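You operate a simulated robot arm through the tools that you are given. There is no shell and no other tool. Be economical: measure what you need, move in short steps, check, and stop when the job is done.

You are at the controls of a simulated robot arm. One attempt, no reset.

TASK
Put one of the paper cones from the top of the parts bench on the top of the packing table. Take the green wax ring and leave it on top of the yellow wiper. Take the orange sensor from the top of the parts bench and put it on top of the purple filter. Do these in any order. Set down upright: sensor.

Only the result counts: the job must be done as asked and must still hold three seconds after the hand-in. Knocking over, shifting, dropping, spilling or breaking anything else fails it.

THE ROBOT
A 7-joint arm with a three-finger gripper on a trunk, on a base that drives. Base frame: it is fixed to the floor where the robot stands at the start and does not move with it; the origin is under the middle of the robot, x ahead of it, y to its left, z up; the surface under the hand at the start is at about z = 0.88. Readings come in m, degrees, newtons and seconds.
With the tool pointing down near the work surface it reaches from about 0.44 to 0.92 m from the robot's upright axis, wherever it stands. Its first joint turns from -166.0 to 166.0 degrees. Places, roughly: paper cone (7x7x17 cm) [0.8, 0.3, 1]; purple filter (7x7x5 cm) [0.7, -0.8, 0.9]; top of the packing table [-1.5, 0.8, 0.8]; yellow wiper (8x5x4 cm) [0.7, 0.2, 0.9]. Payload 2.69 kg.
Tool frame: the origin (TCP) lies between the finger pads and is the grasp point; the fingertips stand 0.029 m ahead of it; z points along the fingers, y is the line along which they close. The gripper opens to 0.12 m. The gripper's body begins 0.078 m behind the TCP.
Orientation is that of the tool frame in the base frame, as a unit quaternion [x, y, z, w]. With the fingers straight down and closing along the base's y, the tool's x points along the base's -x, its y along +y and its z along -z.

THE INTERFACE
- The arm moves only by the tool play_rows. Its argument "moves" is a list of rows, each a list of 3 entries, a list of its own where there are three numbers: the shift along the tool's x, y, z in m, then the turn, a rotation vector about the tool's x, y, z in degrees, then the gripper command, from -1 (fully open) to 1 (shut), values between in proportion. In form: [[[x, y, z], [wx, wy, wz], gripper], ...]. A call has 1 to 10 rows; each row is the pose to reach, as a shift and turn from the pose commanded when the call began, along the tool's axes at that moment. A row lasts 0.2 s, in which the tool goes at most 0.05 m and 8.6 degrees; a call with a longer step from one row to the next is refused whole, and so is a gripper value outside its range. Where a pose cannot be reached the arm comes as near as it can. A force on the tool above 40 N (or 10 N above the force at the start of the call, whichever is more), or a blocked arm, ends the call early, and 0.2 s more pass. The fingers move at their own pace and stop on an object; they squeeze with about 25 N. The grip force told is the motor's: it shows also when the fingers shut on nothing. Time passes only in rows, and 0.2 s behind the last, so rows that repeat a pose let the fingers close. The reply holds the time, the measured pose of the TCP, the force on the tool along the base axes, the opening and the grip force, in the units named above and with some noise, with the torque about the TCP (base axes, N m) and any sound that the robot's microphone picked up, and new pictures: "pictures" is both (left out), scene, wrist or none.
- Cameras (640 x 400 px; columns grow to the right, rows downward): "scene" is now at [0.2362, -0.0337, 1.3234]; the picture's right is [-0.41, -0.91, 0.00], its down [-0.55, 0.25, -0.80] and it looks along [0.73, -0.33, -0.60] (base axes); focal length 214 px, centre (320, 200). "wrist" rides on the gripper at [0.063, 0, -0.104] in the tool frame; the picture's right is [0.00, 1.00, 0.00], its down [-0.83, 0.00, -0.56] and it looks along [-0.56, 0.00, 0.83] (tool axes); focal length 275 px, centre (320, 200). There is no depth. A picture from a camera that has moved, and an enlarged one, comes with that camera's place and axes in the base frame and with its lens.
- lift_body(by): slides the trunk up (or, below 0, down) by that many m; the arm and the scene camera ride with it, the base frame stays. It gives what a move gives, with no picture.
- roll_base(legs): drives the robot by 1 to 6 legs, each [ahead, left, turn to the left] in m, m and degrees, along the robot's own axes; the way and the turn of a leg run together, so that a leg with both is an arc; at most 1.5 m and 180 degrees a leg. The arm and the cameras ride along, it lands a little off, and it stops where it bumps. It gives what a move gives, and a new picture of the scene camera.
- turn_head(pan, tilt): turns the head with the scene camera to pan (to the left, within 86 degrees either way) and tilt (down, from -29 to 69), counted from straight ahead of the robot. It gives what a move gives, and a new picture of the scene camera.
- enlarge(camera, box): a new picture of the part [left, top, right, bottom] of that camera's present view, enlarged. No time passes.
- job_done(): hands the job in; it is judged then, once.

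Go step by step. Nothing tells you exact positions but the pictures and the camera data: compare them with the known pose of the tool, close in by small moves and look again before you grip or let go. The budget is 165 turns and 260 pictures, counting those below and the enlarged ones. Unless the task says otherwise, let go and move clear before handing in, and close with one line.

The tools are called after "Call:" as name(argument=value, ...) on one line, values as JSON. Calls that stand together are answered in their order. play_rows: Moves the arm, as the interface text tells. Its arguments: {"type":"object","properties":{"moves":{"type":"array","items":{"type":"array"}},"pictures":{"type":"string","enum":["both","scene","wrist","none"]}},"required":["moves"]} The other tools are called the same way: lift_body (by) slides the trunk up or down; roll_base (legs) drives the base; turn_head (pan, tilt) turns the head that bears the scene camera; enlarge (camera, box) takes an enlarged picture of a part of a camera's view; job_done () hands the job in.

At the start:

```text
clock: 0.0
ee_pos: [0.5211, -0.2423, 1.1058]
orientation: [0.0, 1.0, 0.018, 0.002]
contact_force: [0.1, -0.4, 0.0]
torque: [0.0, -0.01, 0.01]
grip_width: 0.1199
gripper_force: 0.0
trunk travel left (down, up): [-0.575, 0.038]
robot x, y, heading: [0.0029, -0.0035, 0.1]
head pan, tilt: [-24.2, 37.0]
```

scene: 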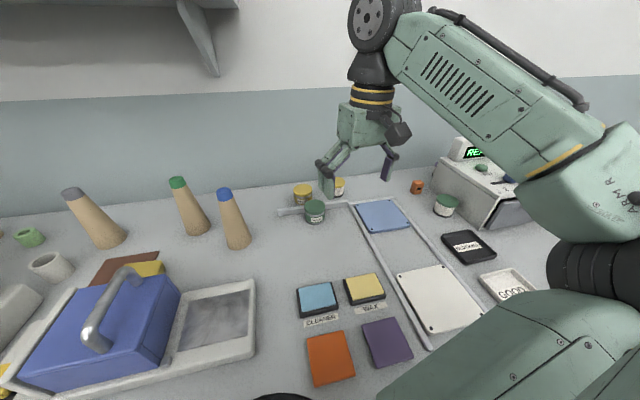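
wrist: 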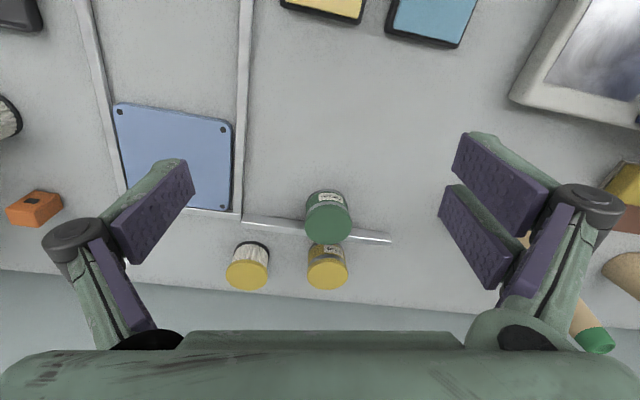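

I see cones at the left, a green ring at the far left and a small orange part on the bench. I'll look around with the head to find the rest.

Call:
turn_head(pan=25, tilt=40)

Call:
turn_head(pan=-60, tilt=40)

```text
clock: 1.2
ee_pos: [0.5213, -0.243, 1.1052]
orientation: [0.001, 1.0, 0.021, 0.004]
contact_force: [0.2, -0.1, 0.0]
torque: [-0.05, 0.0, 0.0]
grip_width: 0.1199
gripper_force: 0.1
trunk travel left (down, up): [-0.575, 0.038]
robot x, y, heading: [-0.0012, -0.0023, 0.0]
head pan, tilt: [25.0, 40.0]
camera scene: at [0.2341, 0.0379, 1.3189], right [0.42, -0.91, 0.0], down [-0.58, -0.27, -0.77], along [0.69, 0.32, -0.64], focal length 214 px, centre (320, 200)
```

scene: 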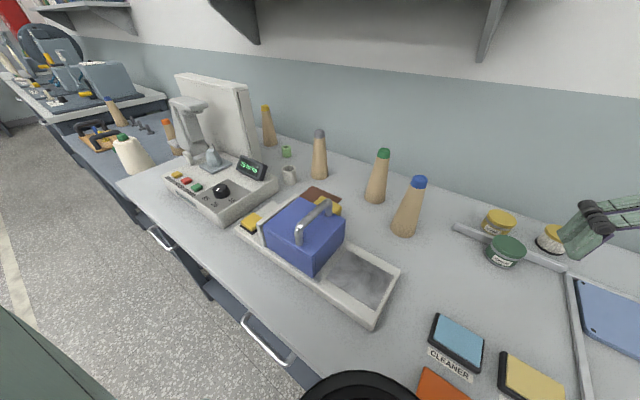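

```text
clock: 2.8
ee_pos: [0.5217, -0.2438, 1.1043]
orientation: [0.0, 1.0, 0.021, 0.004]
contact_force: [0.3, -0.3, 1.2]
torque: [0.02, -0.02, 0.03]
grip_width: 0.12
gripper_force: 0.1
trunk travel left (down, up): [-0.575, 0.038]
robot x, y, heading: [-0.0051, -0.0004, -0.0]
head pan, tilt: [-60.0, 40.0]
camera scene: at [0.1996, -0.0716, 1.3189], right [-0.87, -0.5, 0.0], down [-0.32, 0.56, -0.77], along [0.38, -0.66, -0.64], focal length 214 px, centre (320, 200)
```

scene: 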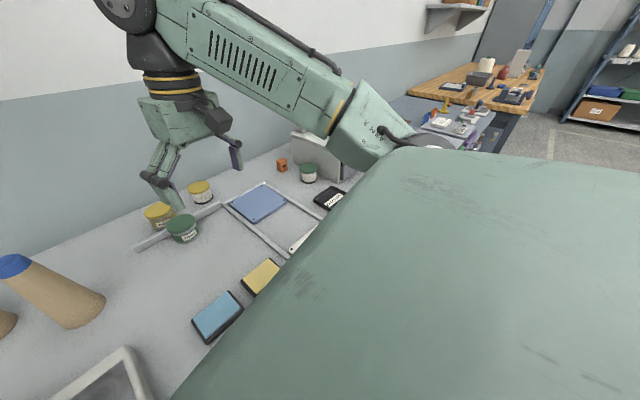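

The wiper seems to be behind the blue caddy and the green ring further left. I'll enlarge the left side for detail, and see the right side after.

Call:
enlarge(camera="scene", box=[240, 120, 400, 220])

Call:
turn_head(pan=35, tilt=35)

Call:
enlarge(camera="scene", box=[240, 120, 480, 270])

Call:
enlarge(camera="scene", box=[0, 20, 320, 220])

```text
4.00 times, centred on (320, 170) of scene
camera zoom: at [0.1996, -0.0716, 1.3189], right [-0.87, -0.5, 0.0], down [-0.32, 0.56, -0.77], along [0.38, -0.66, -0.64], focal length 858 px, centre (320, 320)
```

zoom: 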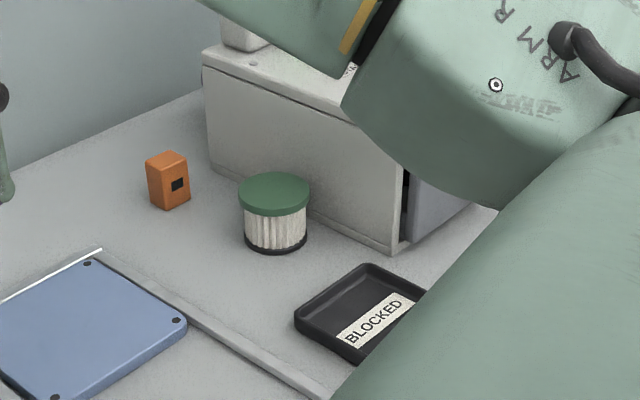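

```text
clock: 4.5
ee_pos: [0.5209, -0.2439, 1.1055]
orientation: [0.0, 1.0, 0.021, 0.003]
contact_force: [-0.2, 0.5, 0.6]
torque: [0.02, -0.02, 0.02]
grip_width: 0.1201
gripper_force: 0.0
trunk travel left (down, up): [-0.575, 0.038]
robot x, y, heading: [-0.0006, -0.0018, -0.0]
head pan, tilt: [35.0, 35.0]
camera scene: at [0.2292, 0.0525, 1.3265], right [0.57, -0.82, 0.0], down [-0.47, -0.33, -0.82], along [0.67, 0.47, -0.57], focal length 214 px, centre (320, 200)
```

scene: 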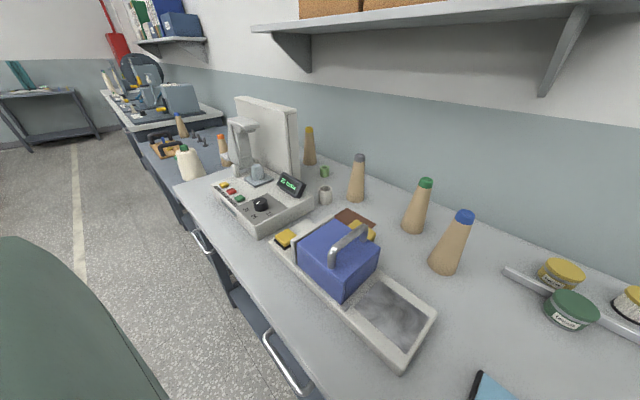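

```text
2.67 times, centred on (360, 195) of scene
camera zoom: at [0.2292, 0.0525, 1.3265], right [0.57, -0.82, 0.0], down [-0.47, -0.33, -0.82], along [0.67, 0.47, -0.57], focal length 572 px, centre (213, 213)
```

zoom: 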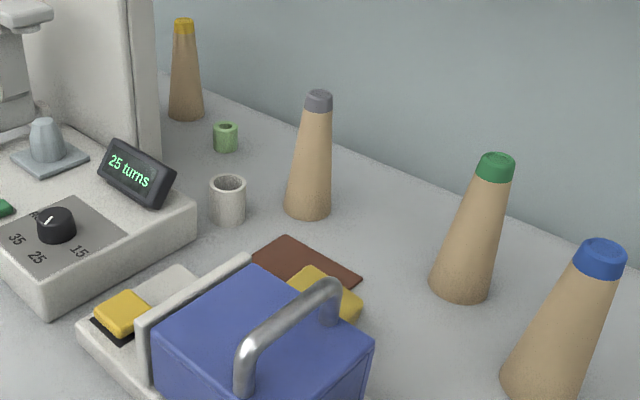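

```text
2.00 times, centred on (160, 120) of scene
camera zoom: at [0.2292, 0.0525, 1.3265], right [0.57, -0.82, 0.0], down [-0.47, -0.33, -0.82], along [0.67, 0.47, -0.57], focal length 429 px, centre (640, 360)
```

zoom: 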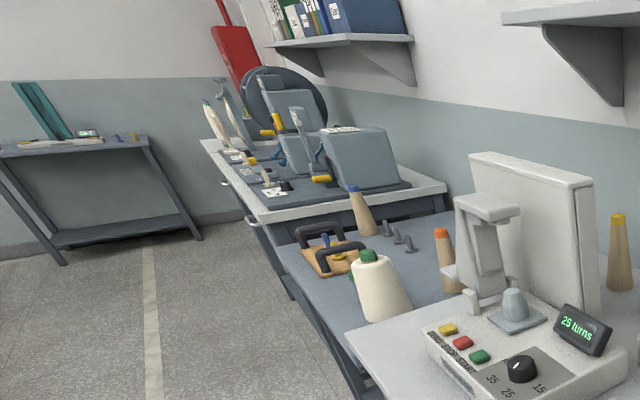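

The sensor is near (0.67, -0.60), the green ring near (0.91, 0.51), the wiper near (0.68, 0.21). I'll drive right along the bench first to find the purple filter.

Call:
roll_base(legs=[[0, -0.55, 0]])

Call:
turn_head(pan=-25, tilt=45)

```text
clock: 8.0
ee_pos: [0.4586, -0.6478, 1.1045]
orientation: [0.0, 1.0, 0.022, 0.003]
contact_force: [-0.4, -0.1, 0.3]
torque: [-0.07, 0.0, 0.0]
grip_width: 0.1196
gripper_force: 0.0
trunk travel left (down, up): [-0.575, 0.038]
robot x, y, heading: [-0.06, -0.4048, 0.1]
head pan, tilt: [35.0, 35.0]
stopped in leg 1: the robot was blocked; the commanded pose is now the measured one
camera scene: at [0.1658, -0.3507, 1.3264], right [0.57, -0.82, 0.0], down [-0.47, -0.33, -0.82], along [0.67, 0.47, -0.57], focal length 214 px, centre (320, 200)
```

scene: 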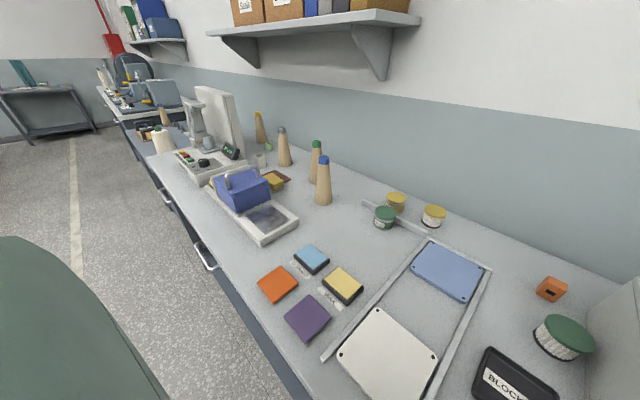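

```text
clock: 9.3
ee_pos: [0.4575, -0.6481, 1.1045]
orientation: [0.0, 1.0, 0.021, 0.003]
contact_force: [0.0, 0.2, 0.5]
torque: [0.03, 0.0, 0.0]
grip_width: 0.12
gripper_force: 0.1
trunk travel left (down, up): [-0.575, 0.038]
robot x, y, heading: [-0.0658, -0.4054, 0.2]
head pan, tilt: [-25.0, 45.0]
camera scene: at [0.1672, -0.4361, 1.3116], right [-0.42, -0.91, 0.0], down [-0.64, 0.3, -0.71], along [0.64, -0.3, -0.71], focal length 214 px, centre (320, 200)
```

scene: 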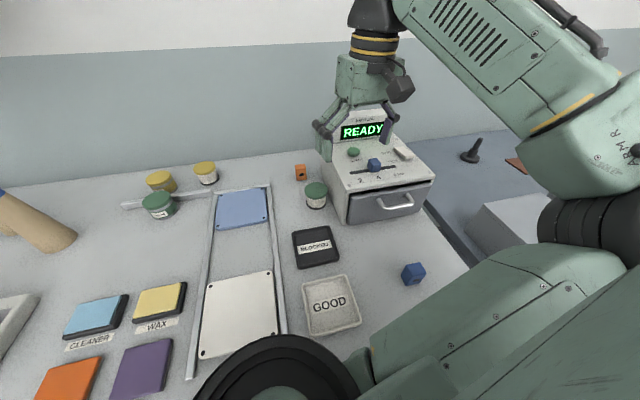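

The small jars with coloured lids look like filters; the purple one may be behind or inside the white machine. I'll zoom into that region and use the wrist camera.

Call:
enlarge(camera="scene", box=[280, 80, 480, 240])

Call:
play_rows(moves=[[[0, 0, -0.04], [0, 0, 0], -1], [[0, 0, -0.08], [0, 0, 0], -1], [[0, 0.0, -0.12], [0, 0, 0], -1], [[-0.04, -0.02, -0.14], [0, 0, 0], -1], [[-0.08, -0.05, -0.14], [0, 0, 0], -1], [[-0.12, -0.08, -0.14], [0, 0, 0], -1], [[-0.15, -0.11, -0.14], [0, 0, 0], -1]])

```text
2.50 times, centred on (380, 160) of scene
camera zoom: at [0.1672, -0.4361, 1.3116], right [-0.42, -0.91, 0.0], down [-0.64, 0.3, -0.71], along [0.64, -0.3, -0.71], focal length 536 px, centre (170, 300)
```

zoom: 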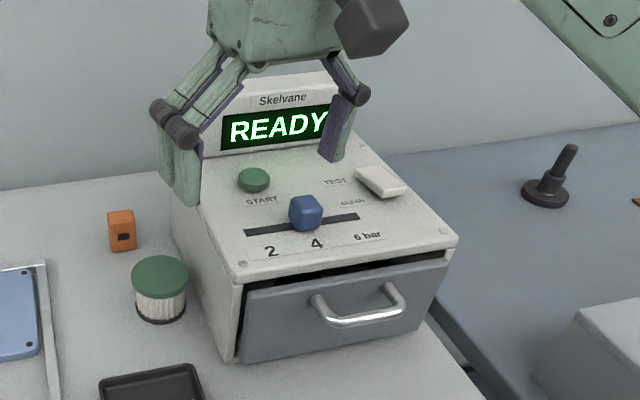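

```text
clock: 9.9
ee_pos: [0.4567, -0.6703, 1.1187]
orientation: [-0.005, 0.994, 0.105, 0.015]
contact_force: [0.7, 0.9, -0.1]
torque: [-0.03, -0.01, -0.01]
grip_width: 0.1203
gripper_force: 0.0
out of reach, approached as far as the arm can: row 2
trunk travel left (down, up): [-0.575, 0.038]
robot x, y, heading: [-0.0636, -0.4029, 0.1]
head pan, tilt: [-25.0, 45.0]
stopped in row 2: the arm was blocked; the commanded pose is now the measured one
camera scene: at [0.1672, -0.4362, 1.3116], right [-0.42, -0.91, 0.0], down [-0.64, 0.3, -0.71], along [0.64, -0.3, -0.71], focal length 214 px, centre (320, 200)
camera wrist: at [0.3924, -0.6922, 1.2208], right [-0.02, 0.98, 0.21], down [0.82, -0.11, 0.57], along [0.58, 0.18, -0.8], focal length 275 px, centre (320, 200)
```

scene: 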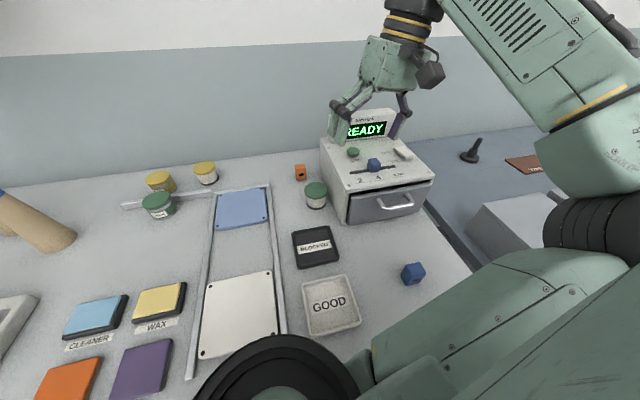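
wrist: 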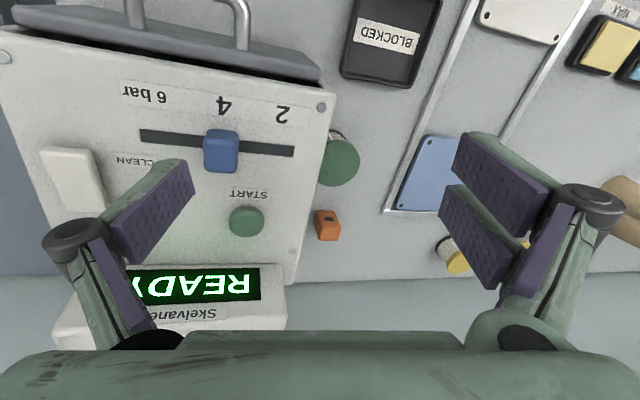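

The machine blocks the view of the region behind it. I'll raise the trunk, level the tool and shift left and ahead to look around with the wrist camera.

Call:
lift_body(by=0.036)

Call:
play_rows(moves=[[[0, 0.03, 0], [6, 0, 0], -1], [[0, 0.06, 0], [12, 0, 0], -1], [[-0.04, 0.06, 0.0], [12, 0, 0], -1], [[-0.08, 0.06, 0], [12, 0, 0], -1], [[-0.12, 0.06, 0], [12, 0, 0], -1], [[-0.16, 0.06, 0], [12, 0, 0], -1]])

```text
clock: 10.7
ee_pos: [0.4582, -0.6702, 1.1562]
orientation: [-0.005, 0.994, 0.106, 0.014]
contact_force: [-0.7, 0.1, 0.5]
torque: [0.04, -0.01, 0.02]
grip_width: 0.1197
gripper_force: 0.0
trunk travel left (down, up): [-0.611, 0.002]
robot x, y, heading: [-0.064, -0.4044, 0.1]
head pan, tilt: [-25.0, 45.0]
```

```text
clock: 12.1
ee_pos: [0.6176, -0.6094, 1.1717]
orientation: [-0.003, 1.0, -0.003, 0.014]
contact_force: [0.3, 0.0, -0.7]
torque: [0.02, 0.04, 0.0]
grip_width: 0.12
gripper_force: 0.0
trunk travel left (down, up): [-0.611, 0.002]
robot x, y, heading: [-0.0623, -0.4033, 0.1]
head pan, tilt: [-25.0, 45.0]
camera scene: at [0.168, -0.4365, 1.3474], right [-0.42, -0.91, 0.0], down [-0.64, 0.3, -0.71], along [0.64, -0.3, -0.71], focal length 214 px, centre (320, 200)
camera wrist: at [0.5531, -0.6094, 1.275], right [-0.01, 1.0, -0.01], down [0.82, 0.01, 0.58], along [0.58, 0.0, -0.82], focal length 275 px, centre (320, 200)
```

scene: 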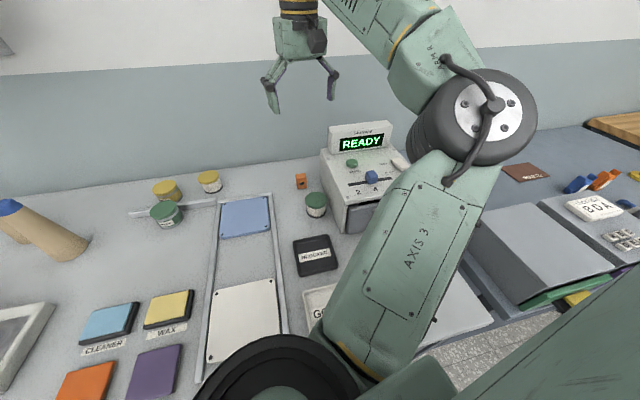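
wrist: 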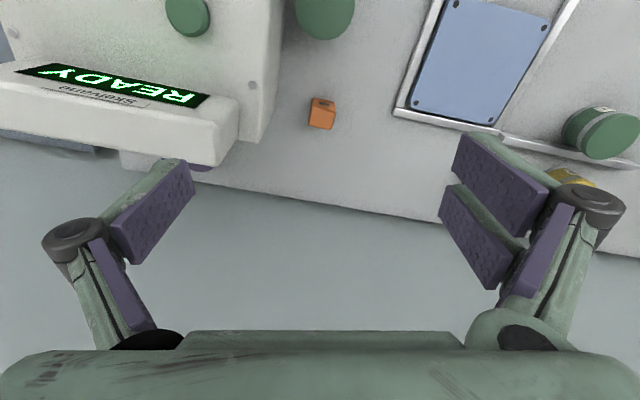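

A purple disc peeks out behind the machine's display in the wrist view. I'll move ahead and right a bit to see it fully.

Call:
play_rows(moves=[[[-0.04, -0.04, 0], [0, 0, 0], -1], [[-0.08, -0.08, 0], [0, 0, 0], -1], [[-0.1, -0.12, 0], [0, 0, 0], -1], [[-0.1, -0.12, 0], [0, 0, 0], -1]])

Call:
enlarge(camera="wrist", box=[160, 0, 480, 200])

```text
refused: row 1 steps farther than a row can; nothing moved
```

```text
2.00 times, centred on (320, 100) of wrist
camera zoom: at [0.5531, -0.6094, 1.275], right [-0.01, 1.0, -0.01], down [0.82, 0.01, 0.58], along [0.58, 0.0, -0.82], focal length 551 px, centre (320, 400)
```

zoom: 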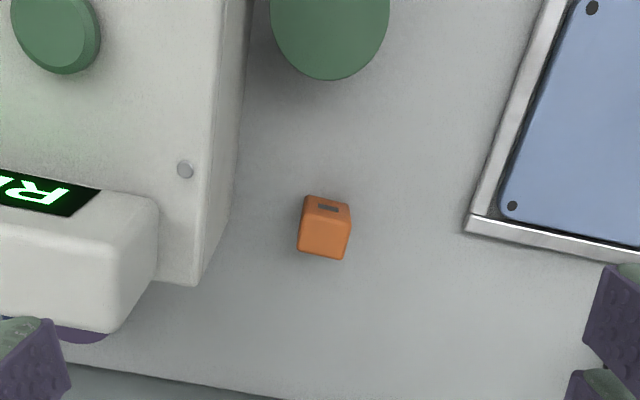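

Call:
play_rows(moves=[[[-0.03, -0.03, 0], [0, 0, 0], -1], [[-0.06, -0.06, 0], [0, 0, 0], -1], [[-0.09, -0.09, 0], [0, 0, 0], -1], [[-0.11, -0.12, 0], [0, 0, 0], -1], [[-0.12, -0.14, 0], [0, 0, 0], -1]])

```text
clock: 13.3
ee_pos: [0.7108, -0.7135, 1.1655]
orientation: [-0.004, 1.0, -0.002, 0.015]
contact_force: [-0.3, -1.0, -0.6]
torque: [0.01, -0.01, -0.03]
grip_width: 0.1201
gripper_force: 0.0
out of reach, approached as far as the arm can: row 3, 4, 5
trunk travel left (down, up): [-0.611, 0.002]
robot x, y, heading: [-0.0619, -0.4056, -0.2]
head pan, tilt: [-25.0, 45.0]
camera scene: at [0.1672, -0.4366, 1.3476], right [-0.42, -0.91, 0.0], down [-0.64, 0.3, -0.71], along [0.64, -0.3, -0.71], focal length 214 px, centre (320, 200)
camera wrist: at [0.646, -0.7147, 1.2677], right [-0.01, 1.0, 0.0], down [0.81, 0.01, 0.58], along [0.58, 0.01, -0.81], focal length 275 px, centre (320, 200)
```

scene: 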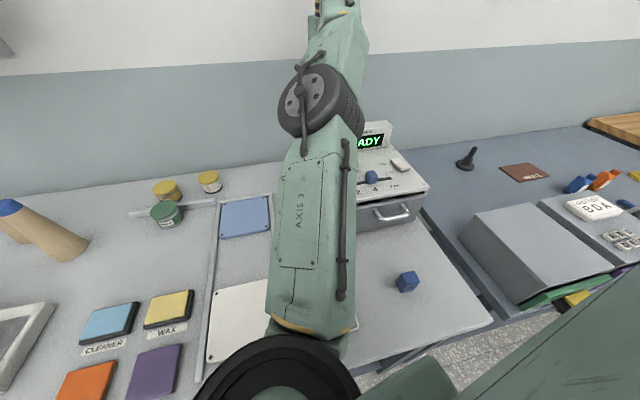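
wrist: 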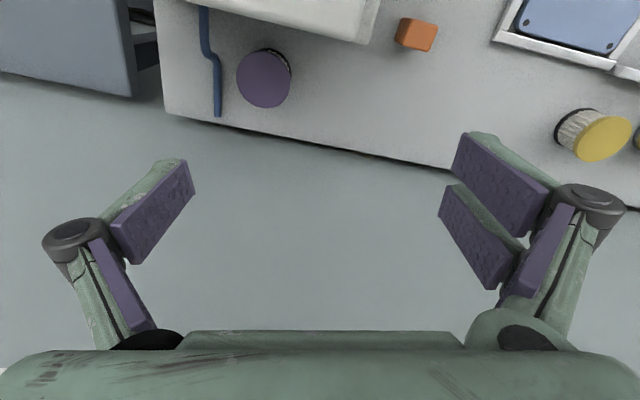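

The purple filter stands behind the machine at about (0.72, -0.78), and the bench is yawed about 12°. The display top is about z 1.09, so I'll flip the wrist so its camera faces the wall, first moving back over the sensor.

Call:
play_rows(moves=[[[0.02, 0.04, 0], [0, 0, 0], -1], [[0.04, 0.08, 0], [0, 0, 0], -1], [[0.06, 0.11, 0], [0, 0, -8], -1], [[0.06, 0.11, 0], [0, 0, -16], -1], [[0.06, 0.11, 0], [0, 0, -24], -1], [[0.06, 0.11, 0], [0, 0, -32], -1], [[0.06, 0.11, 0], [0, 0, -40], -1], [[0.06, 0.11, 0], [0, 0, -48], -1], [[0.06, 0.11, 0], [0, 0, -56], -1], [[0.06, 0.11, 0], [0, 0, -64], -1]], pictures="wrist")

```text
clock: 15.5
ee_pos: [0.6497, -0.606, 1.1622]
orientation: [-0.534, 0.845, -0.009, 0.012]
contact_force: [-0.9, 0.1, -0.4]
torque: [-0.01, 0.0, -0.01]
grip_width: 0.12
gripper_force: 0.1
trunk travel left (down, up): [-0.611, 0.002]
robot x, y, heading: [-0.0634, -0.4045, 0.0]
head pan, tilt: [-25.0, 45.0]
camera wrist: at [0.6213, -0.6628, 1.2662], right [-0.9, 0.43, -0.03], down [0.34, 0.75, 0.56], along [0.26, 0.5, -0.83], focal length 275 px, centre (320, 200)
```

wrist: 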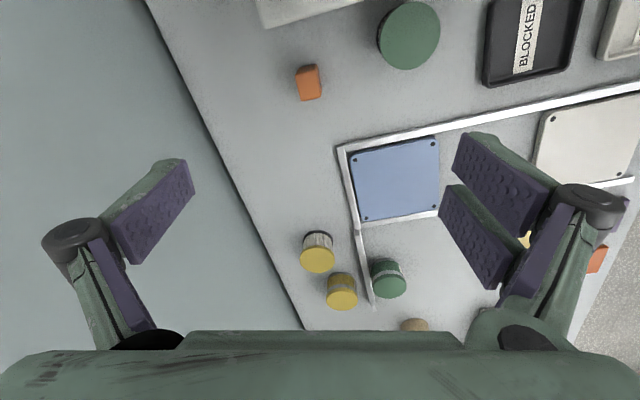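

Call:
play_rows(moves=[[[0, 0, 0], [0, 0, -8.5], -1], [[0, 0, 0], [0, 0, -17], -1], [[0, 0, 0], [0, 0, -25.5], -1], [[0, 0, 0], [0, 0, -34], -1], [[0, 0, 0], [0, 0, -42.5], -1], [[0, 0, 0], [0, 0, -51], -1], [[0, 0, 0], [0, 0, -59.5], -1], [[0, 0, 0], [0, 0, -68], -1], [[0, 0, 0], [0, 0, -76.5], -1], [[0, 0, 0], [0, 0, -85], -1]], pictures="wrist")

```text
clock: 17.7
ee_pos: [0.65, -0.6074, 1.1633]
orientation: [0.965, -0.262, 0.014, -0.002]
contact_force: [-0.1, -0.1, 0.2]
torque: [0.02, -0.02, 0.02]
grip_width: 0.12
gripper_force: 0.1
trunk travel left (down, up): [-0.611, 0.002]
robot x, y, heading: [-0.0622, -0.4029, -0.2]
head pan, tilt: [-25.0, 45.0]
camera wrist: at [0.7031, -0.6377, 1.2691], right [-0.5, -0.86, -0.01], down [-0.73, 0.42, 0.53], along [-0.46, 0.28, -0.85], focal length 275 px, centre (320, 200)
```

wrist: 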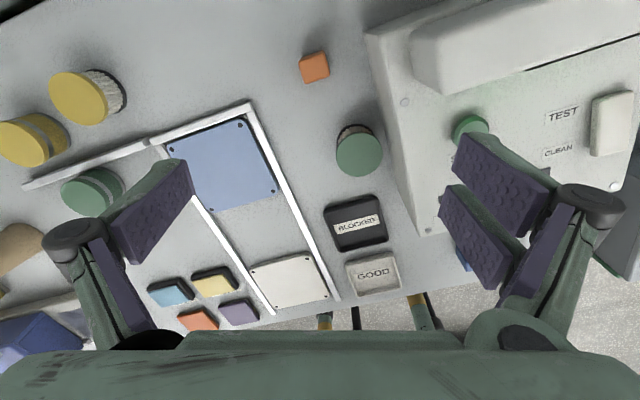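

Call:
play_rows(moves=[[[0.01, -0.005, 0], [0, 0, -8.5], -1], [[0.02, -0.0095, 0], [0, 0, -17], -1], [[0.02, -0.0095, 0], [0, 0, -18], -1]], pictures="none")

Call:
play_rows(moves=[[[0, 0, 0], [0, 7.5, 0], -1], [[0, 0, 0], [0, 15, 0], -1], [[0, 0, 0], [0, 15, 0], -1]], pictures="wrist")

Call:
enlarge(camera="wrist", box=[240, 0, 400, 100])

```text
clock: 18.5
ee_pos: [0.6723, -0.6082, 1.1632]
orientation: [0.994, -0.109, 0.014, 0.0]
contact_force: [-0.3, 0.3, -0.3]
torque: [0.02, 0.02, -0.01]
grip_width: 0.12
gripper_force: 0.1
trunk travel left (down, up): [-0.611, 0.002]
robot x, y, heading: [-0.0627, -0.4068, 0.0]
head pan, tilt: [-25.0, 45.0]
```

```text
clock: 19.3
ee_pos: [0.6726, -0.6084, 1.1628]
orientation: [0.983, -0.109, 0.145, 0.014]
contact_force: [0.4, 0.1, -0.3]
torque: [0.0, -0.02, 0.01]
grip_width: 0.1198
gripper_force: 0.0
trunk travel left (down, up): [-0.611, 0.002]
robot x, y, heading: [-0.0645, -0.4028, 0.0]
head pan, tilt: [-25.0, 45.0]
camera wrist: at [0.7027, -0.6148, 1.2815], right [-0.21, -0.98, 0.0], down [-0.93, 0.2, 0.29], along [-0.29, 0.07, -0.96], focal length 275 px, centre (320, 200)
```

wrist: 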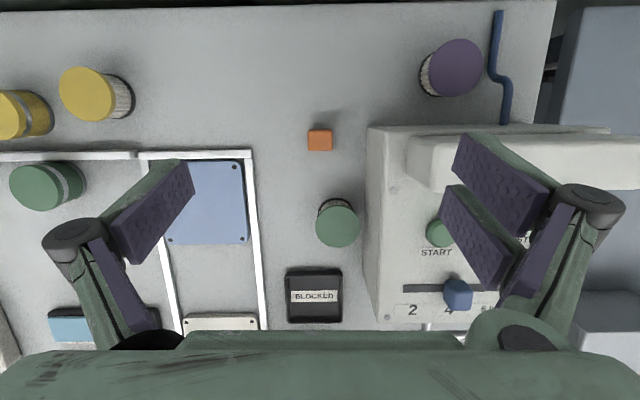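

```text
4.00 times, centred on (320, 50) of wrist
camera zoom: at [0.7027, -0.6148, 1.2815], right [-0.21, -0.98, 0.0], down [-0.93, 0.2, 0.29], along [-0.29, 0.07, -0.96], focal length 1101 px, centre (320, 800)
```

zoom: 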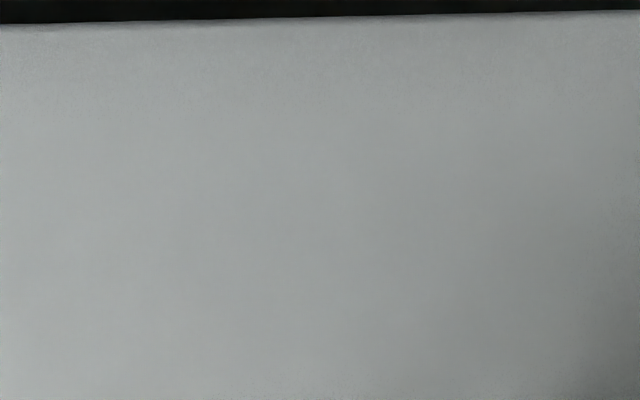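

Call:
enlarge(camera="wrist", box=[280, 110, 360, 160])

```text
8.00 times, centred on (320, 135) of wrist
camera zoom: at [0.7027, -0.6148, 1.2815], right [-0.21, -0.98, 0.0], down [-0.93, 0.2, 0.29], along [-0.29, 0.07, -0.96], focal length 2202 px, centre (320, 720)
```

zoom: 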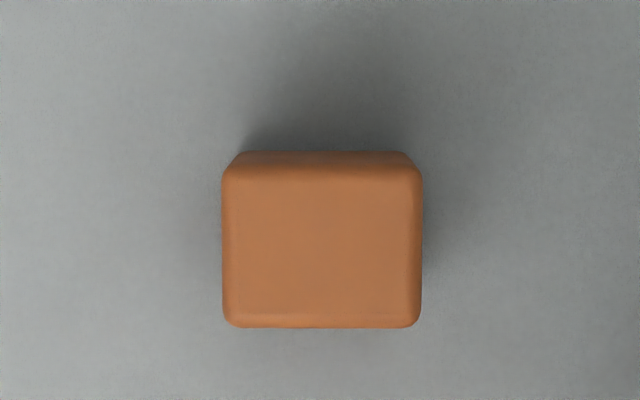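

The view is now aligned with the bench: sensor near (0.671, -0.605), filter near (0.72, -0.779). The machine side is close to the sensor, so I'll pick with the fingers closing along the bench depth; I turn the tool 90° about the vertical first.

Call:
play_rows(moves=[[[0, 0, 0], [-2.2, 0, 8.2], -1], [[0, 0, 0], [-4.4, 0, 16.4], -1], [[0, 0, 0], [-6.6, 0, 24.6], -1], [[0, 0, 0], [-8.8, 0, 32.8], -1], [[0, 0, 0], [-11, 0, 41], -1], [[0, 0, 0], [-13.2, 0, 49.2], -1], [[0, 0, 0], [-15.4, 0, 57.4], -1], [[0, 0, 0], [-17.6, 0, 65.6], -1], [[0, 0, 0], [-19.8, 0, 73.8], -1], [[0, 0, 0], [-22, 0, 82], -1]], pictures="none")

Call:
play_rows(moves=[[[0, 0, 0], [-1.3, 0, 5], -0.3], [[0, 0, 0], [-1.3, 0, 5], -0.3]], pictures="wrist")

```text
clock: 21.5
ee_pos: [0.6726, -0.6102, 1.1546]
orientation: [-0.651, 0.748, -0.097, -0.087]
contact_force: [-1.0, -0.1, -0.9]
torque: [-0.01, 0.02, -0.04]
grip_width: 0.1197
gripper_force: 0.0
out of reach, approached as far as the arm can: row 10
trunk travel left (down, up): [-0.611, 0.002]
robot x, y, heading: [-0.0649, -0.4062, 0.1]
head pan, tilt: [-25.0, 45.0]
```

```text
clock: 22.1
ee_pos: [0.6735, -0.612, 1.1479]
orientation: [-0.618, 0.776, -0.092, -0.09]
contact_force: [-0.5, 0.4, 0.4]
torque: [0.04, 0.04, 0.01]
grip_width: 0.0782
gripper_force: 0.1
out of reach, approached as far as the arm can: row 1, 2
trunk travel left (down, up): [-0.611, 0.002]
robot x, y, heading: [-0.0612, -0.4, 0.4]
head pan, tilt: [-25.0, 45.0]
camera wrist: at [0.6633, -0.6439, 1.2658], right [-0.98, 0.21, -0.03], down [0.19, 0.93, 0.33], along [0.1, 0.31, -0.94], focal length 275 px, centre (320, 200)
```

wrist: 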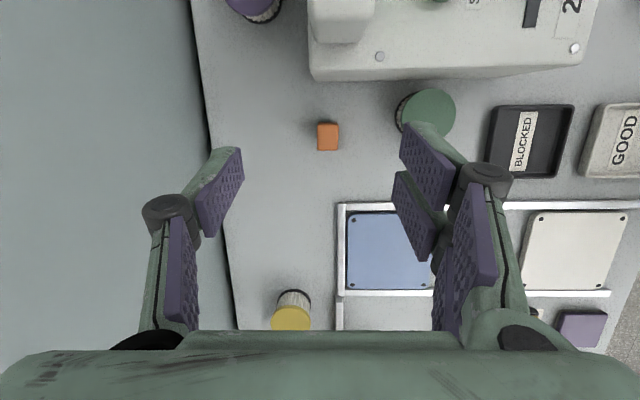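

Call:
play_rows(moves=[[[-0.01, 0.002, 0.035], [0, 0, 0], -0.3], [[-0.02, 0.004, 0.07], [0, 0, 0], -0.3], [[-0.03, 0.005, 0.105], [0, 0, 0], -0.3], [[-0.04, 0.006, 0.135], [0, 0, 0], -0.3], [[-0.04, 0.006, 0.135], [0, 0, 0], -0.3]], pictures="wrist")

```text
clock: 23.3
ee_pos: [0.6722, -0.6063, 1.007]
orientation: [-0.617, 0.776, -0.091, -0.092]
contact_force: [0.3, -0.4, -0.3]
torque: [-0.02, 0.0, -0.01]
grip_width: 0.0778
gripper_force: 0.0
trunk travel left (down, up): [-0.611, 0.002]
robot x, y, heading: [-0.0652, -0.4064, 0.1]
head pan, tilt: [-25.0, 45.0]
camera wrist: at [0.6628, -0.6384, 1.1245], right [-0.98, 0.21, -0.03], down [0.19, 0.93, 0.32], along [0.1, 0.31, -0.95], focal length 275 px, centre (320, 200)
```

wrist: 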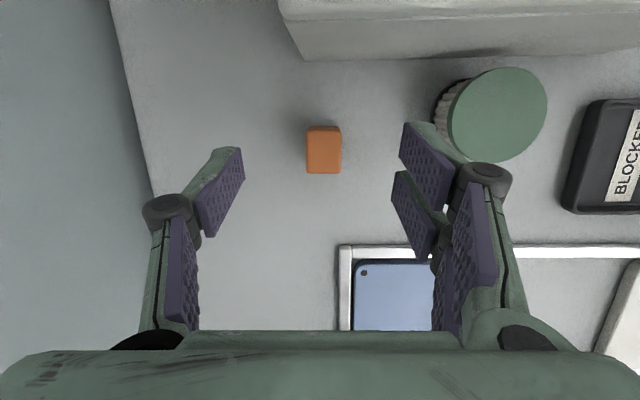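

Call:
play_rows(moves=[[[0, 0, 0], [0, 0, 0], 0], [[-0.005, 0.0005, 0.02], [0, 0, 0], 0], [[-0.011, 0.001, 0.04], [0, 0, 0], 0], [[-0.017, 0.0017, 0.06], [0, 0, 0], 0], [[-0.0217, 0.0017, 0.074], [0, 0, 0], 0], [[-0.0217, 0.0017, 0.074], [0, 0, 0], 0]], pictures="both")

```text
clock: 24.7
ee_pos: [0.6735, -0.6058, 0.9326]
orientation: [-0.618, 0.776, -0.092, -0.092]
contact_force: [-0.4, 0.1, -0.4]
torque: [0.02, -0.02, 0.01]
grip_width: 0.06
gripper_force: 0.1
trunk travel left (down, up): [-0.611, 0.002]
robot x, y, heading: [-0.0601, -0.4055, -0.1]
head pan, tilt: [-25.0, 45.0]
camera scene: at [0.167, -0.4363, 1.3477], right [-0.42, -0.91, 0.0], down [-0.64, 0.3, -0.71], along [0.64, -0.3, -0.71], focal length 214 px, centre (320, 200)
camera wrist: at [0.6638, -0.6382, 1.0497], right [-0.98, 0.21, -0.03], down [0.19, 0.93, 0.32], along [0.1, 0.31, -0.95], focal length 275 px, centre (320, 200)
```

scene: 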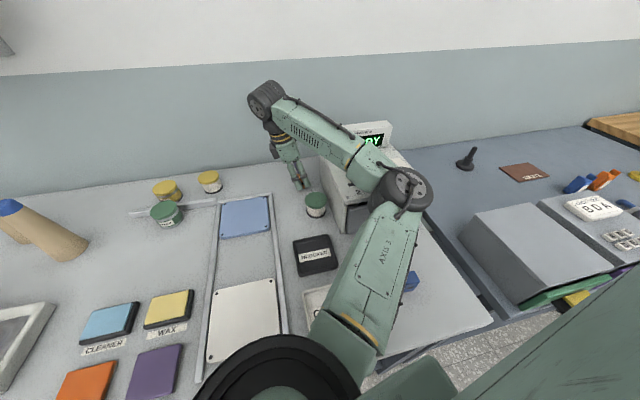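
wrist: 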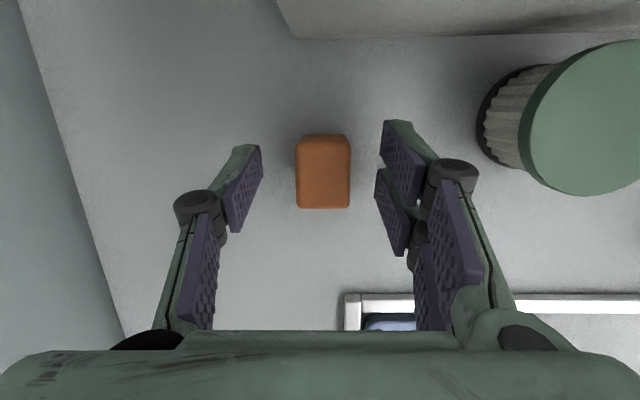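

Call:
play_rows(moves=[[[-0.0033, 0, 0.012], [0, 0, 0], 0], [[-0.0033, 0, 0.012], [0, 0, 0], 0.4], [[-0.0033, 0, 0.012], [0, 0, 0], 1], [[-0.0033, 0, 0.012], [0, 0, 0], 1], [[-0.0033, 0, 0.012], [0, 0, 0], 1]], pictures="wrist")

```text
clock: 25.9
ee_pos: [0.6731, -0.6063, 0.9193]
orientation: [-0.618, 0.776, -0.091, -0.092]
contact_force: [-1.0, -0.4, 0.2]
torque: [0.02, 0.02, 0.0]
grip_width: 0.0256
gripper_force: 25.0
trunk travel left (down, up): [-0.611, 0.002]
robot x, y, heading: [-0.062, -0.403, -0.5]
head pan, tilt: [-25.0, 45.0]
camera wrist: at [0.6637, -0.6376, 1.0365], right [-0.98, 0.21, -0.03], down [0.19, 0.93, 0.32], along [0.1, 0.31, -0.95], focal length 275 px, centre (320, 200)
```

wrist: 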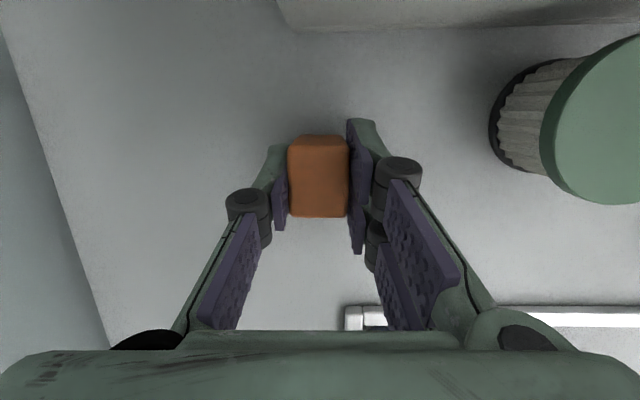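

The sensor is gripped. I lift it straight up and then turn back about the vertical.

Call:
play_rows(moves=[[[0.01, -0.001, -0.039], [0, 0, 0], 1], [[0.02, -0.002, -0.077], [0, 0, 0], 1], [[0.03, -0.003, -0.116], [0, 0, 0], 1], [[0.04, -0.004, -0.155], [0, 0, 0], 1], [[0.046, -0.005, -0.174], [0, 0, 0], 1], [[0.046, -0.005, -0.174], [0, 0, 0], 1]], pictures="wrist")

Call:
play_rows(moves=[[[0, 0, 0], [2.1, -0.25, -8.1], 1], [[0, 0, 0], [4.2, -0.5, -16.2], 1], [[0, 0, 0], [6.3, -0.75, -24.3], 1], [[0, 0, 0], [8.4, -1, -32.4], 1], [[0, 0, 0], [10.5, -1.25, -40.5], 1], [[0, 0, 0], [12.6, -1.5, -48.6], 1], [[0, 0, 0], [14.7, -1.75, -56.7], 1], [[0, 0, 0], [16.8, -2, -64.8], 1], [[0, 0, 0], [18.9, -2.25, -72.9], 1], [[0, 0, 0], [21, -2.5, -81], 1]], pictures="none")

```text
clock: 27.3
ee_pos: [0.6733, -0.6065, 1.0976]
orientation: [-0.619, 0.775, -0.092, -0.092]
contact_force: [-0.8, -0.6, -0.3]
torque: [0.0, -0.03, -0.02]
grip_width: 0.0253
gripper_force: 24.6
trunk travel left (down, up): [-0.611, 0.002]
robot x, y, heading: [-0.0607, -0.398, 0.4]
head pan, tilt: [-25.0, 45.0]
camera wrist: at [0.6645, -0.6384, 1.2156], right [-0.98, 0.21, -0.03], down [0.19, 0.93, 0.32], along [0.09, 0.31, -0.95], focal length 275 px, centre (320, 200)
```

wrist: 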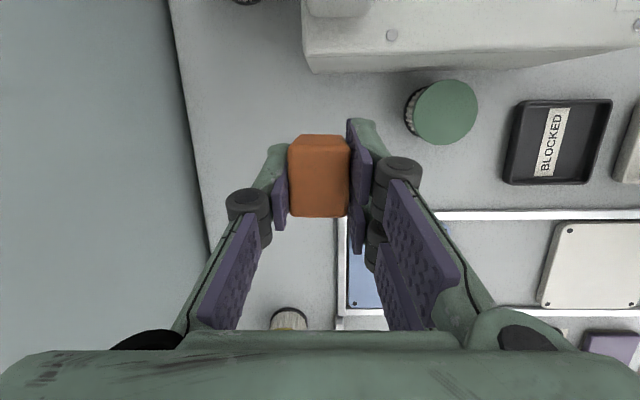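

```text
clock: 29.5
ee_pos: [0.6739, -0.6041, 1.0985]
orientation: [0.978, -0.164, 0.126, 0.008]
contact_force: [-0.1, 0.0, -0.4]
torque: [0.02, 0.0, 0.01]
grip_width: 0.0254
gripper_force: 24.4
trunk travel left (down, up): [-0.611, 0.002]
robot x, y, heading: [-0.0641, -0.4063, -0.1]
head pan, tilt: [-25.0, 45.0]
```

Call:
play_rows(moves=[[[0, 0, 0], [1.6, 0, -6.2], 1], [[0, 0, 0], [1.6, 0, -6.2], 1]], pictures="wrist")

```text
clock: 30.1
ee_pos: [0.6742, -0.6038, 1.0972]
orientation: [0.986, -0.109, 0.129, 0.001]
contact_force: [0.3, -0.6, 0.1]
torque: [-0.02, -0.01, 0.0]
grip_width: 0.0249
gripper_force: 25.2
trunk travel left (down, up): [-0.611, 0.002]
robot x, y, heading: [-0.063, -0.4004, -0.0]
head pan, tilt: [-25.0, 45.0]
camera wrist: at [0.7077, -0.6143, 1.215], right [-0.21, -0.98, -0.02], down [-0.93, 0.19, 0.33], along [-0.32, 0.09, -0.94], focal length 275 px, centre (320, 200)
```

wrist: 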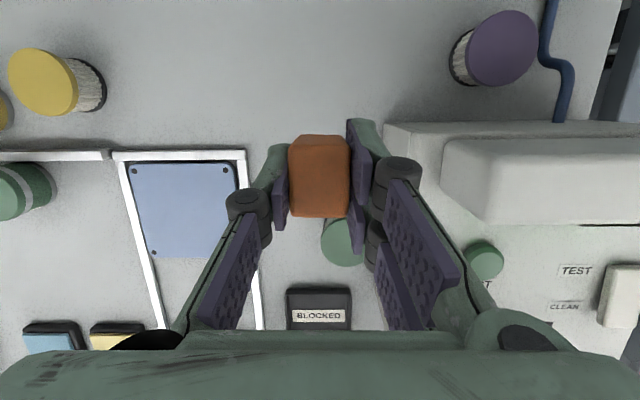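

Purple filter estimated at (0.719, -0.777). I move behind the display in a high path to stand over it.

Call:
play_rows(moves=[[[0.043, 0.0067, 0.011], [0, 0, 0], 1], [[0.051, 0.045, 0.012], [0, 0, 0], 1], [[0.06, 0.083, 0.0135], [0, 0, 0], 1], [[0.068, 0.122, 0.0147], [0, 0, 0], 1], [[0.0767, 0.1597, 0.0159], [0, 0, 0], 1], [[0.0767, 0.1597, 0.0159], [0, 0, 0], 1]], pictures="both")

```text
clock: 31.5
ee_pos: [0.714, -0.7617, 1.098]
orientation: [0.986, -0.111, 0.128, 0.001]
contact_force: [-0.4, 0.1, -0.4]
torque: [0.0, 0.01, 0.01]
grip_width: 0.0253
gripper_force: 25.2
out of reach, approached as far as the arm can: row 5, 6
trunk travel left (down, up): [-0.611, 0.002]
robot x, y, heading: [-0.0639, -0.4026, -0.0]
head pan, tilt: [-25.0, 45.0]
camera scene: at [0.1671, -0.4365, 1.3476], right [-0.42, -0.91, 0.0], down [-0.64, 0.3, -0.71], along [0.64, -0.3, -0.71], focal length 214 px, centre (320, 200)
camera wrist: at [0.7484, -0.7717, 1.2153], right [-0.21, -0.98, -0.02], down [-0.92, 0.19, 0.33], along [-0.32, 0.09, -0.94], focal length 275 px, centre (320, 200)
```

scene: 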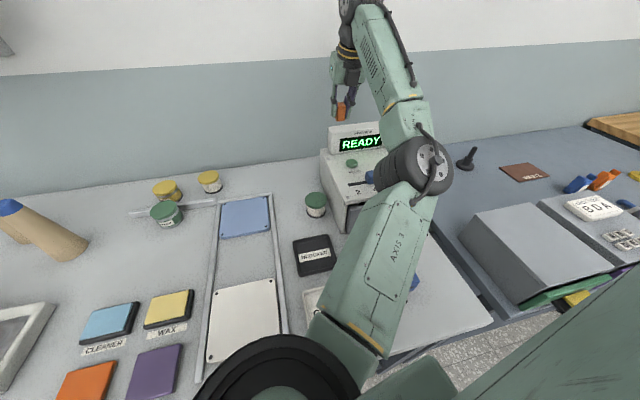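
wrist: 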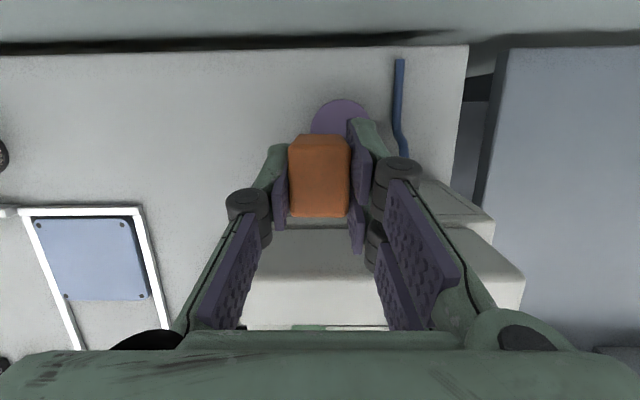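

Call:
play_rows(moves=[[[-0.003, 0.003, 0.02], [0, 0, 0], 1], [[-0.008, 0.0035, 0.039], [0, 0, 0], 1], [[-0.008, 0.0035, 0.039], [0, 0, 0], 1]], pictures="both")

```text
clock: 32.3
ee_pos: [0.7149, -0.7631, 1.0596]
orientation: [0.985, -0.11, 0.13, 0.002]
contact_force: [-1.0, 0.9, -0.6]
torque: [0.0, 0.0, 0.01]
grip_width: 0.0252
gripper_force: 25.0
trunk travel left (down, up): [-0.611, 0.002]
robot x, y, heading: [-0.0645, -0.4053, 0.0]
head pan, tilt: [-25.0, 45.0]
camera scene: at [0.167, -0.4363, 1.3477], right [-0.42, -0.91, 0.0], down [-0.64, 0.3, -0.71], along [0.64, -0.3, -0.71], focal length 214 px, centre (320, 200)
camera wrist: at [0.7494, -0.773, 1.1757], right [-0.21, -0.98, -0.02], down [-0.93, 0.19, 0.33], along [-0.31, 0.09, -0.94], focal length 275 px, centre (320, 200)
```

scene: 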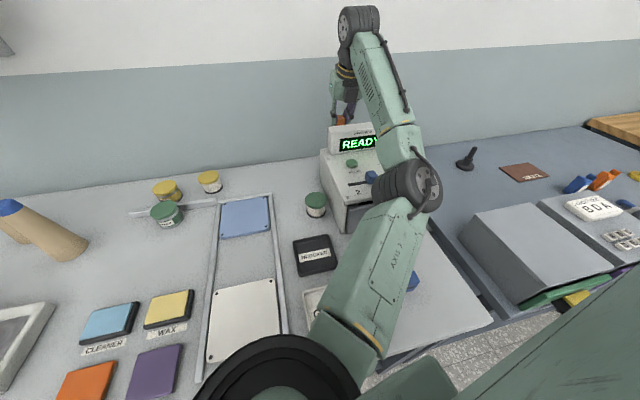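
wrist: 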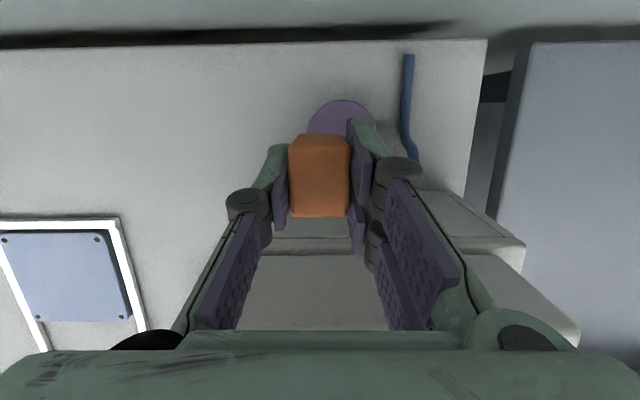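

Call:
play_rows(moves=[[[0.008, 0.0146, 0.002], [0, 0, 0], 1], [[0.002, 0.015, 0.025], [0, 0, 0], 1], [[-0.0047, 0.0156, 0.05], [0, 0, 0], 1], [[-0.0047, 0.0156, 0.05], [0, 0, 0], 1]], pictures="both")

```text
clock: 33.3
ee_pos: [0.7182, -0.7776, 1.0076]
orientation: [0.986, -0.109, 0.129, 0.003]
contact_force: [0.1, -0.3, -0.1]
torque: [-0.03, 0.0, 0.0]
grip_width: 0.0252
gripper_force: 24.7
out of reach, approached as far as the arm can: row 1
trunk travel left (down, up): [-0.611, 0.002]
robot x, y, heading: [-0.0654, -0.4005, 0.1]
head pan, tilt: [-25.0, 45.0]
camera scene: at [0.167, -0.4363, 1.3477], right [-0.42, -0.91, 0.0], down [-0.64, 0.3, -0.71], along [0.64, -0.3, -0.71], focal length 214 px, centre (320, 200)
camera wrist: at [0.753, -0.7887, 1.1268], right [-0.21, -0.98, -0.02], down [-0.93, 0.19, 0.33], along [-0.31, 0.09, -0.94], focal length 275 px, centre (320, 200)
```

scene: 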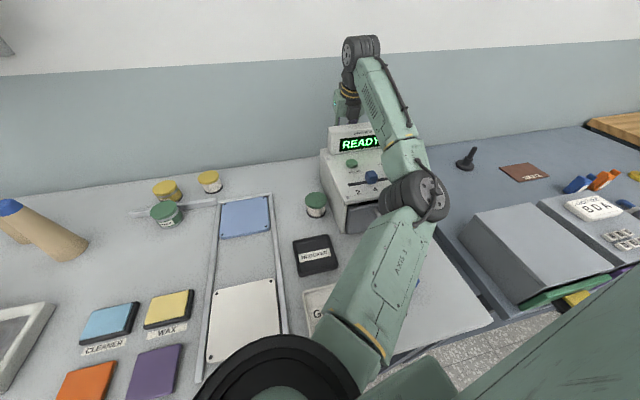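
wrist: 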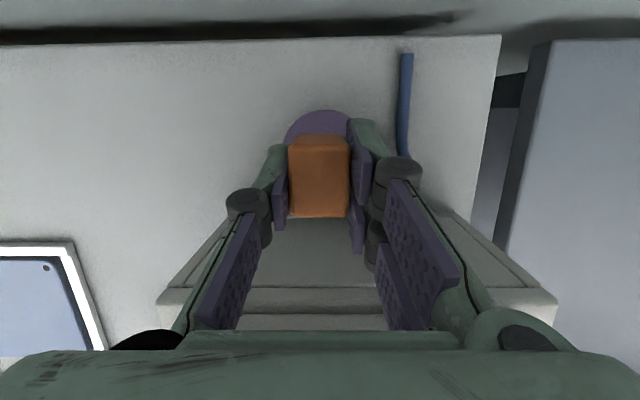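

Call:
play_rows(moves=[[[-0.002, 0.0005, 0.014], [0, 0, 0], 1], [[-0.005, 0.0007, 0.025], [0, 0, 0], 1], [[-0.0075, 0.0008, 0.031], [0, 0, 0], 1], [[-0.0075, 0.0008, 0.031], [0, 0, 0], 1]], pictures="wrist")

```text
clock: 34.0
ee_pos: [0.7228, -0.7795, 0.9879]
orientation: [0.985, -0.109, 0.135, 0.004]
contact_force: [6.5, -3.6, 4.7]
torque: [0.34, 0.98, 0.31]
grip_width: 0.025
gripper_force: 24.6
trunk travel left (down, up): [-0.611, 0.002]
robot x, y, heading: [-0.0637, -0.4057, 0.2]
head pan, tilt: [-25.0, 45.0]
stopped in row 3: the force on the tool passed its limit at 50 N (the readings are from after the stop); the commanded pose is now the measured one
camera wrist: at [0.7556, -0.7879, 1.1048], right [-0.21, -0.98, -0.02], down [-0.93, 0.19, 0.31], along [-0.3, 0.08, -0.95], focal length 275 px, centre (320, 200)
```

wrist: 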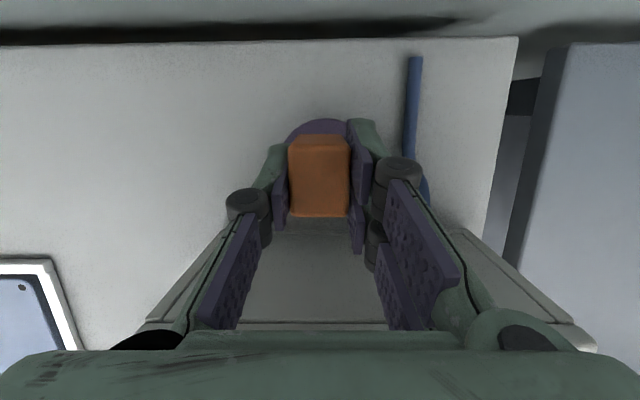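

The hand touched the top of the display before the sensor reached the filter (the tilt is too big). I back off upward and will regrip the sensor with less tilt at a clear spot.

Call:
play_rows(moves=[[[0.01, -0.001, -0.028], [0, 0, 0], 1], [[0.019, -0.002, -0.057], [0, 0, 0], 1], [[0.026, -0.0023, -0.086], [0, 0, 0], 1], [[0.015, -0.04, -0.091], [0, 0, 0], 1], [[0.004, -0.08, -0.096], [0, 0, 0], 1], [[-0.007, -0.12, -0.1], [0, 0, 0], 1], [[-0.017, -0.156, -0.105], [0, 0, 0], 1], [[-0.017, -0.156, -0.105], [0, 0, 0], 1]], pictures="both")

```text
clock: 35.8
ee_pos: [0.7104, -0.6192, 1.086]
orientation: [0.985, -0.109, 0.134, 0.005]
contact_force: [0.0, -0.5, -0.6]
torque: [0.02, -0.02, 0.02]
grip_width: 0.0251
gripper_force: 25.0
out of reach, approached as far as the arm can: row 2, 3
trunk travel left (down, up): [-0.611, 0.002]
robot x, y, heading: [-0.0637, -0.4055, 0.1]
head pan, tilt: [-25.0, 45.0]
camera scene: at [0.1672, -0.4365, 1.3476], right [-0.42, -0.91, 0.0], down [-0.64, 0.3, -0.71], along [0.64, -0.3, -0.71], focal length 214 px, centre (320, 200)
camera wrist: at [0.7433, -0.6283, 1.2032], right [-0.21, -0.98, -0.02], down [-0.93, 0.19, 0.32], along [-0.3, 0.08, -0.95], focal length 275 px, centre (320, 200)
```

scene: 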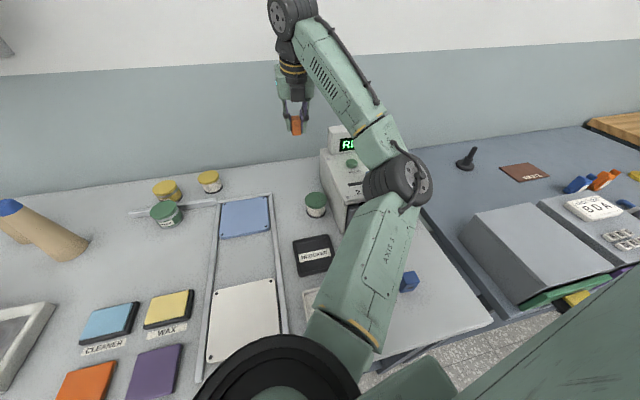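
wrist: 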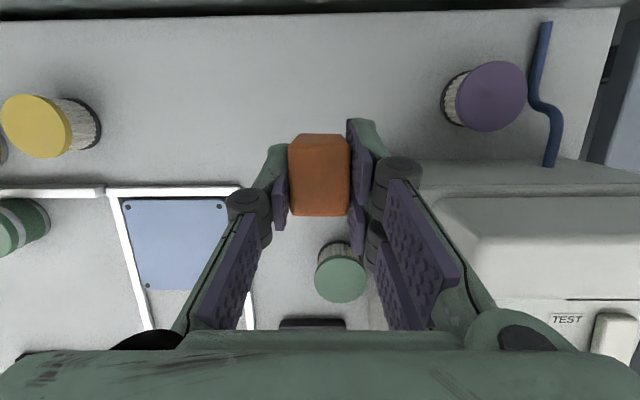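

The filter and machine look unmoved. I'll set the sensor down at a clear spot near (0.70, -0.55) to regrip it almost vertically.

Call:
play_rows(moves=[[[-0.013, -0.04, 0.004], [0, 0, 0], 1], [[-0.026, -0.0614, 0.035], [0, 0, 0], 1], [[-0.038, -0.0614, 0.075], [0, 0, 0], 1], [[-0.052, -0.0614, 0.11], [0, 0, 0], 1], [[-0.067, -0.0614, 0.1386], [0, 0, 0], 1], [[-0.067, -0.0614, 0.1386], [0, 0, 0], 1]], pictures="wrist")

```text
clock: 37.1
ee_pos: [0.7002, -0.5415, 1.0387]
orientation: [0.971, -0.089, 0.207, 0.085]
contact_force: [0.1, -0.2, -0.9]
torque: [-0.01, -0.01, -0.01]
grip_width: 0.025
gripper_force: 24.7
trunk travel left (down, up): [-0.611, 0.002]
robot x, y, heading: [-0.0647, -0.4002, 0.6]
head pan, tilt: [-25.0, 45.0]
stopped in row 6: the arm was blocked; the commanded pose is now the measured one
camera wrist: at [0.716, -0.5277, 1.1596], right [-0.2, -0.97, 0.13], down [-0.96, 0.22, 0.15], along [-0.18, -0.09, -0.98], focal length 275 px, centre (320, 200)
```

wrist: 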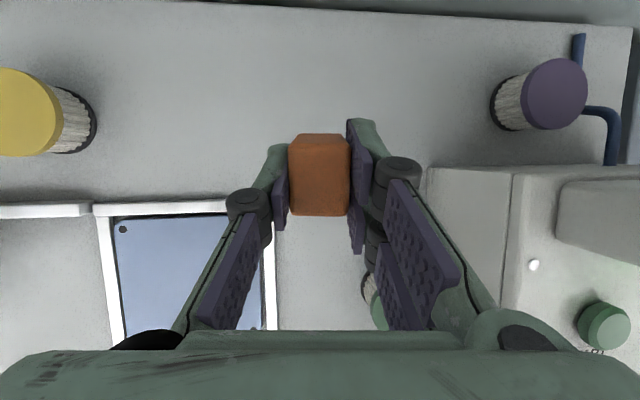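

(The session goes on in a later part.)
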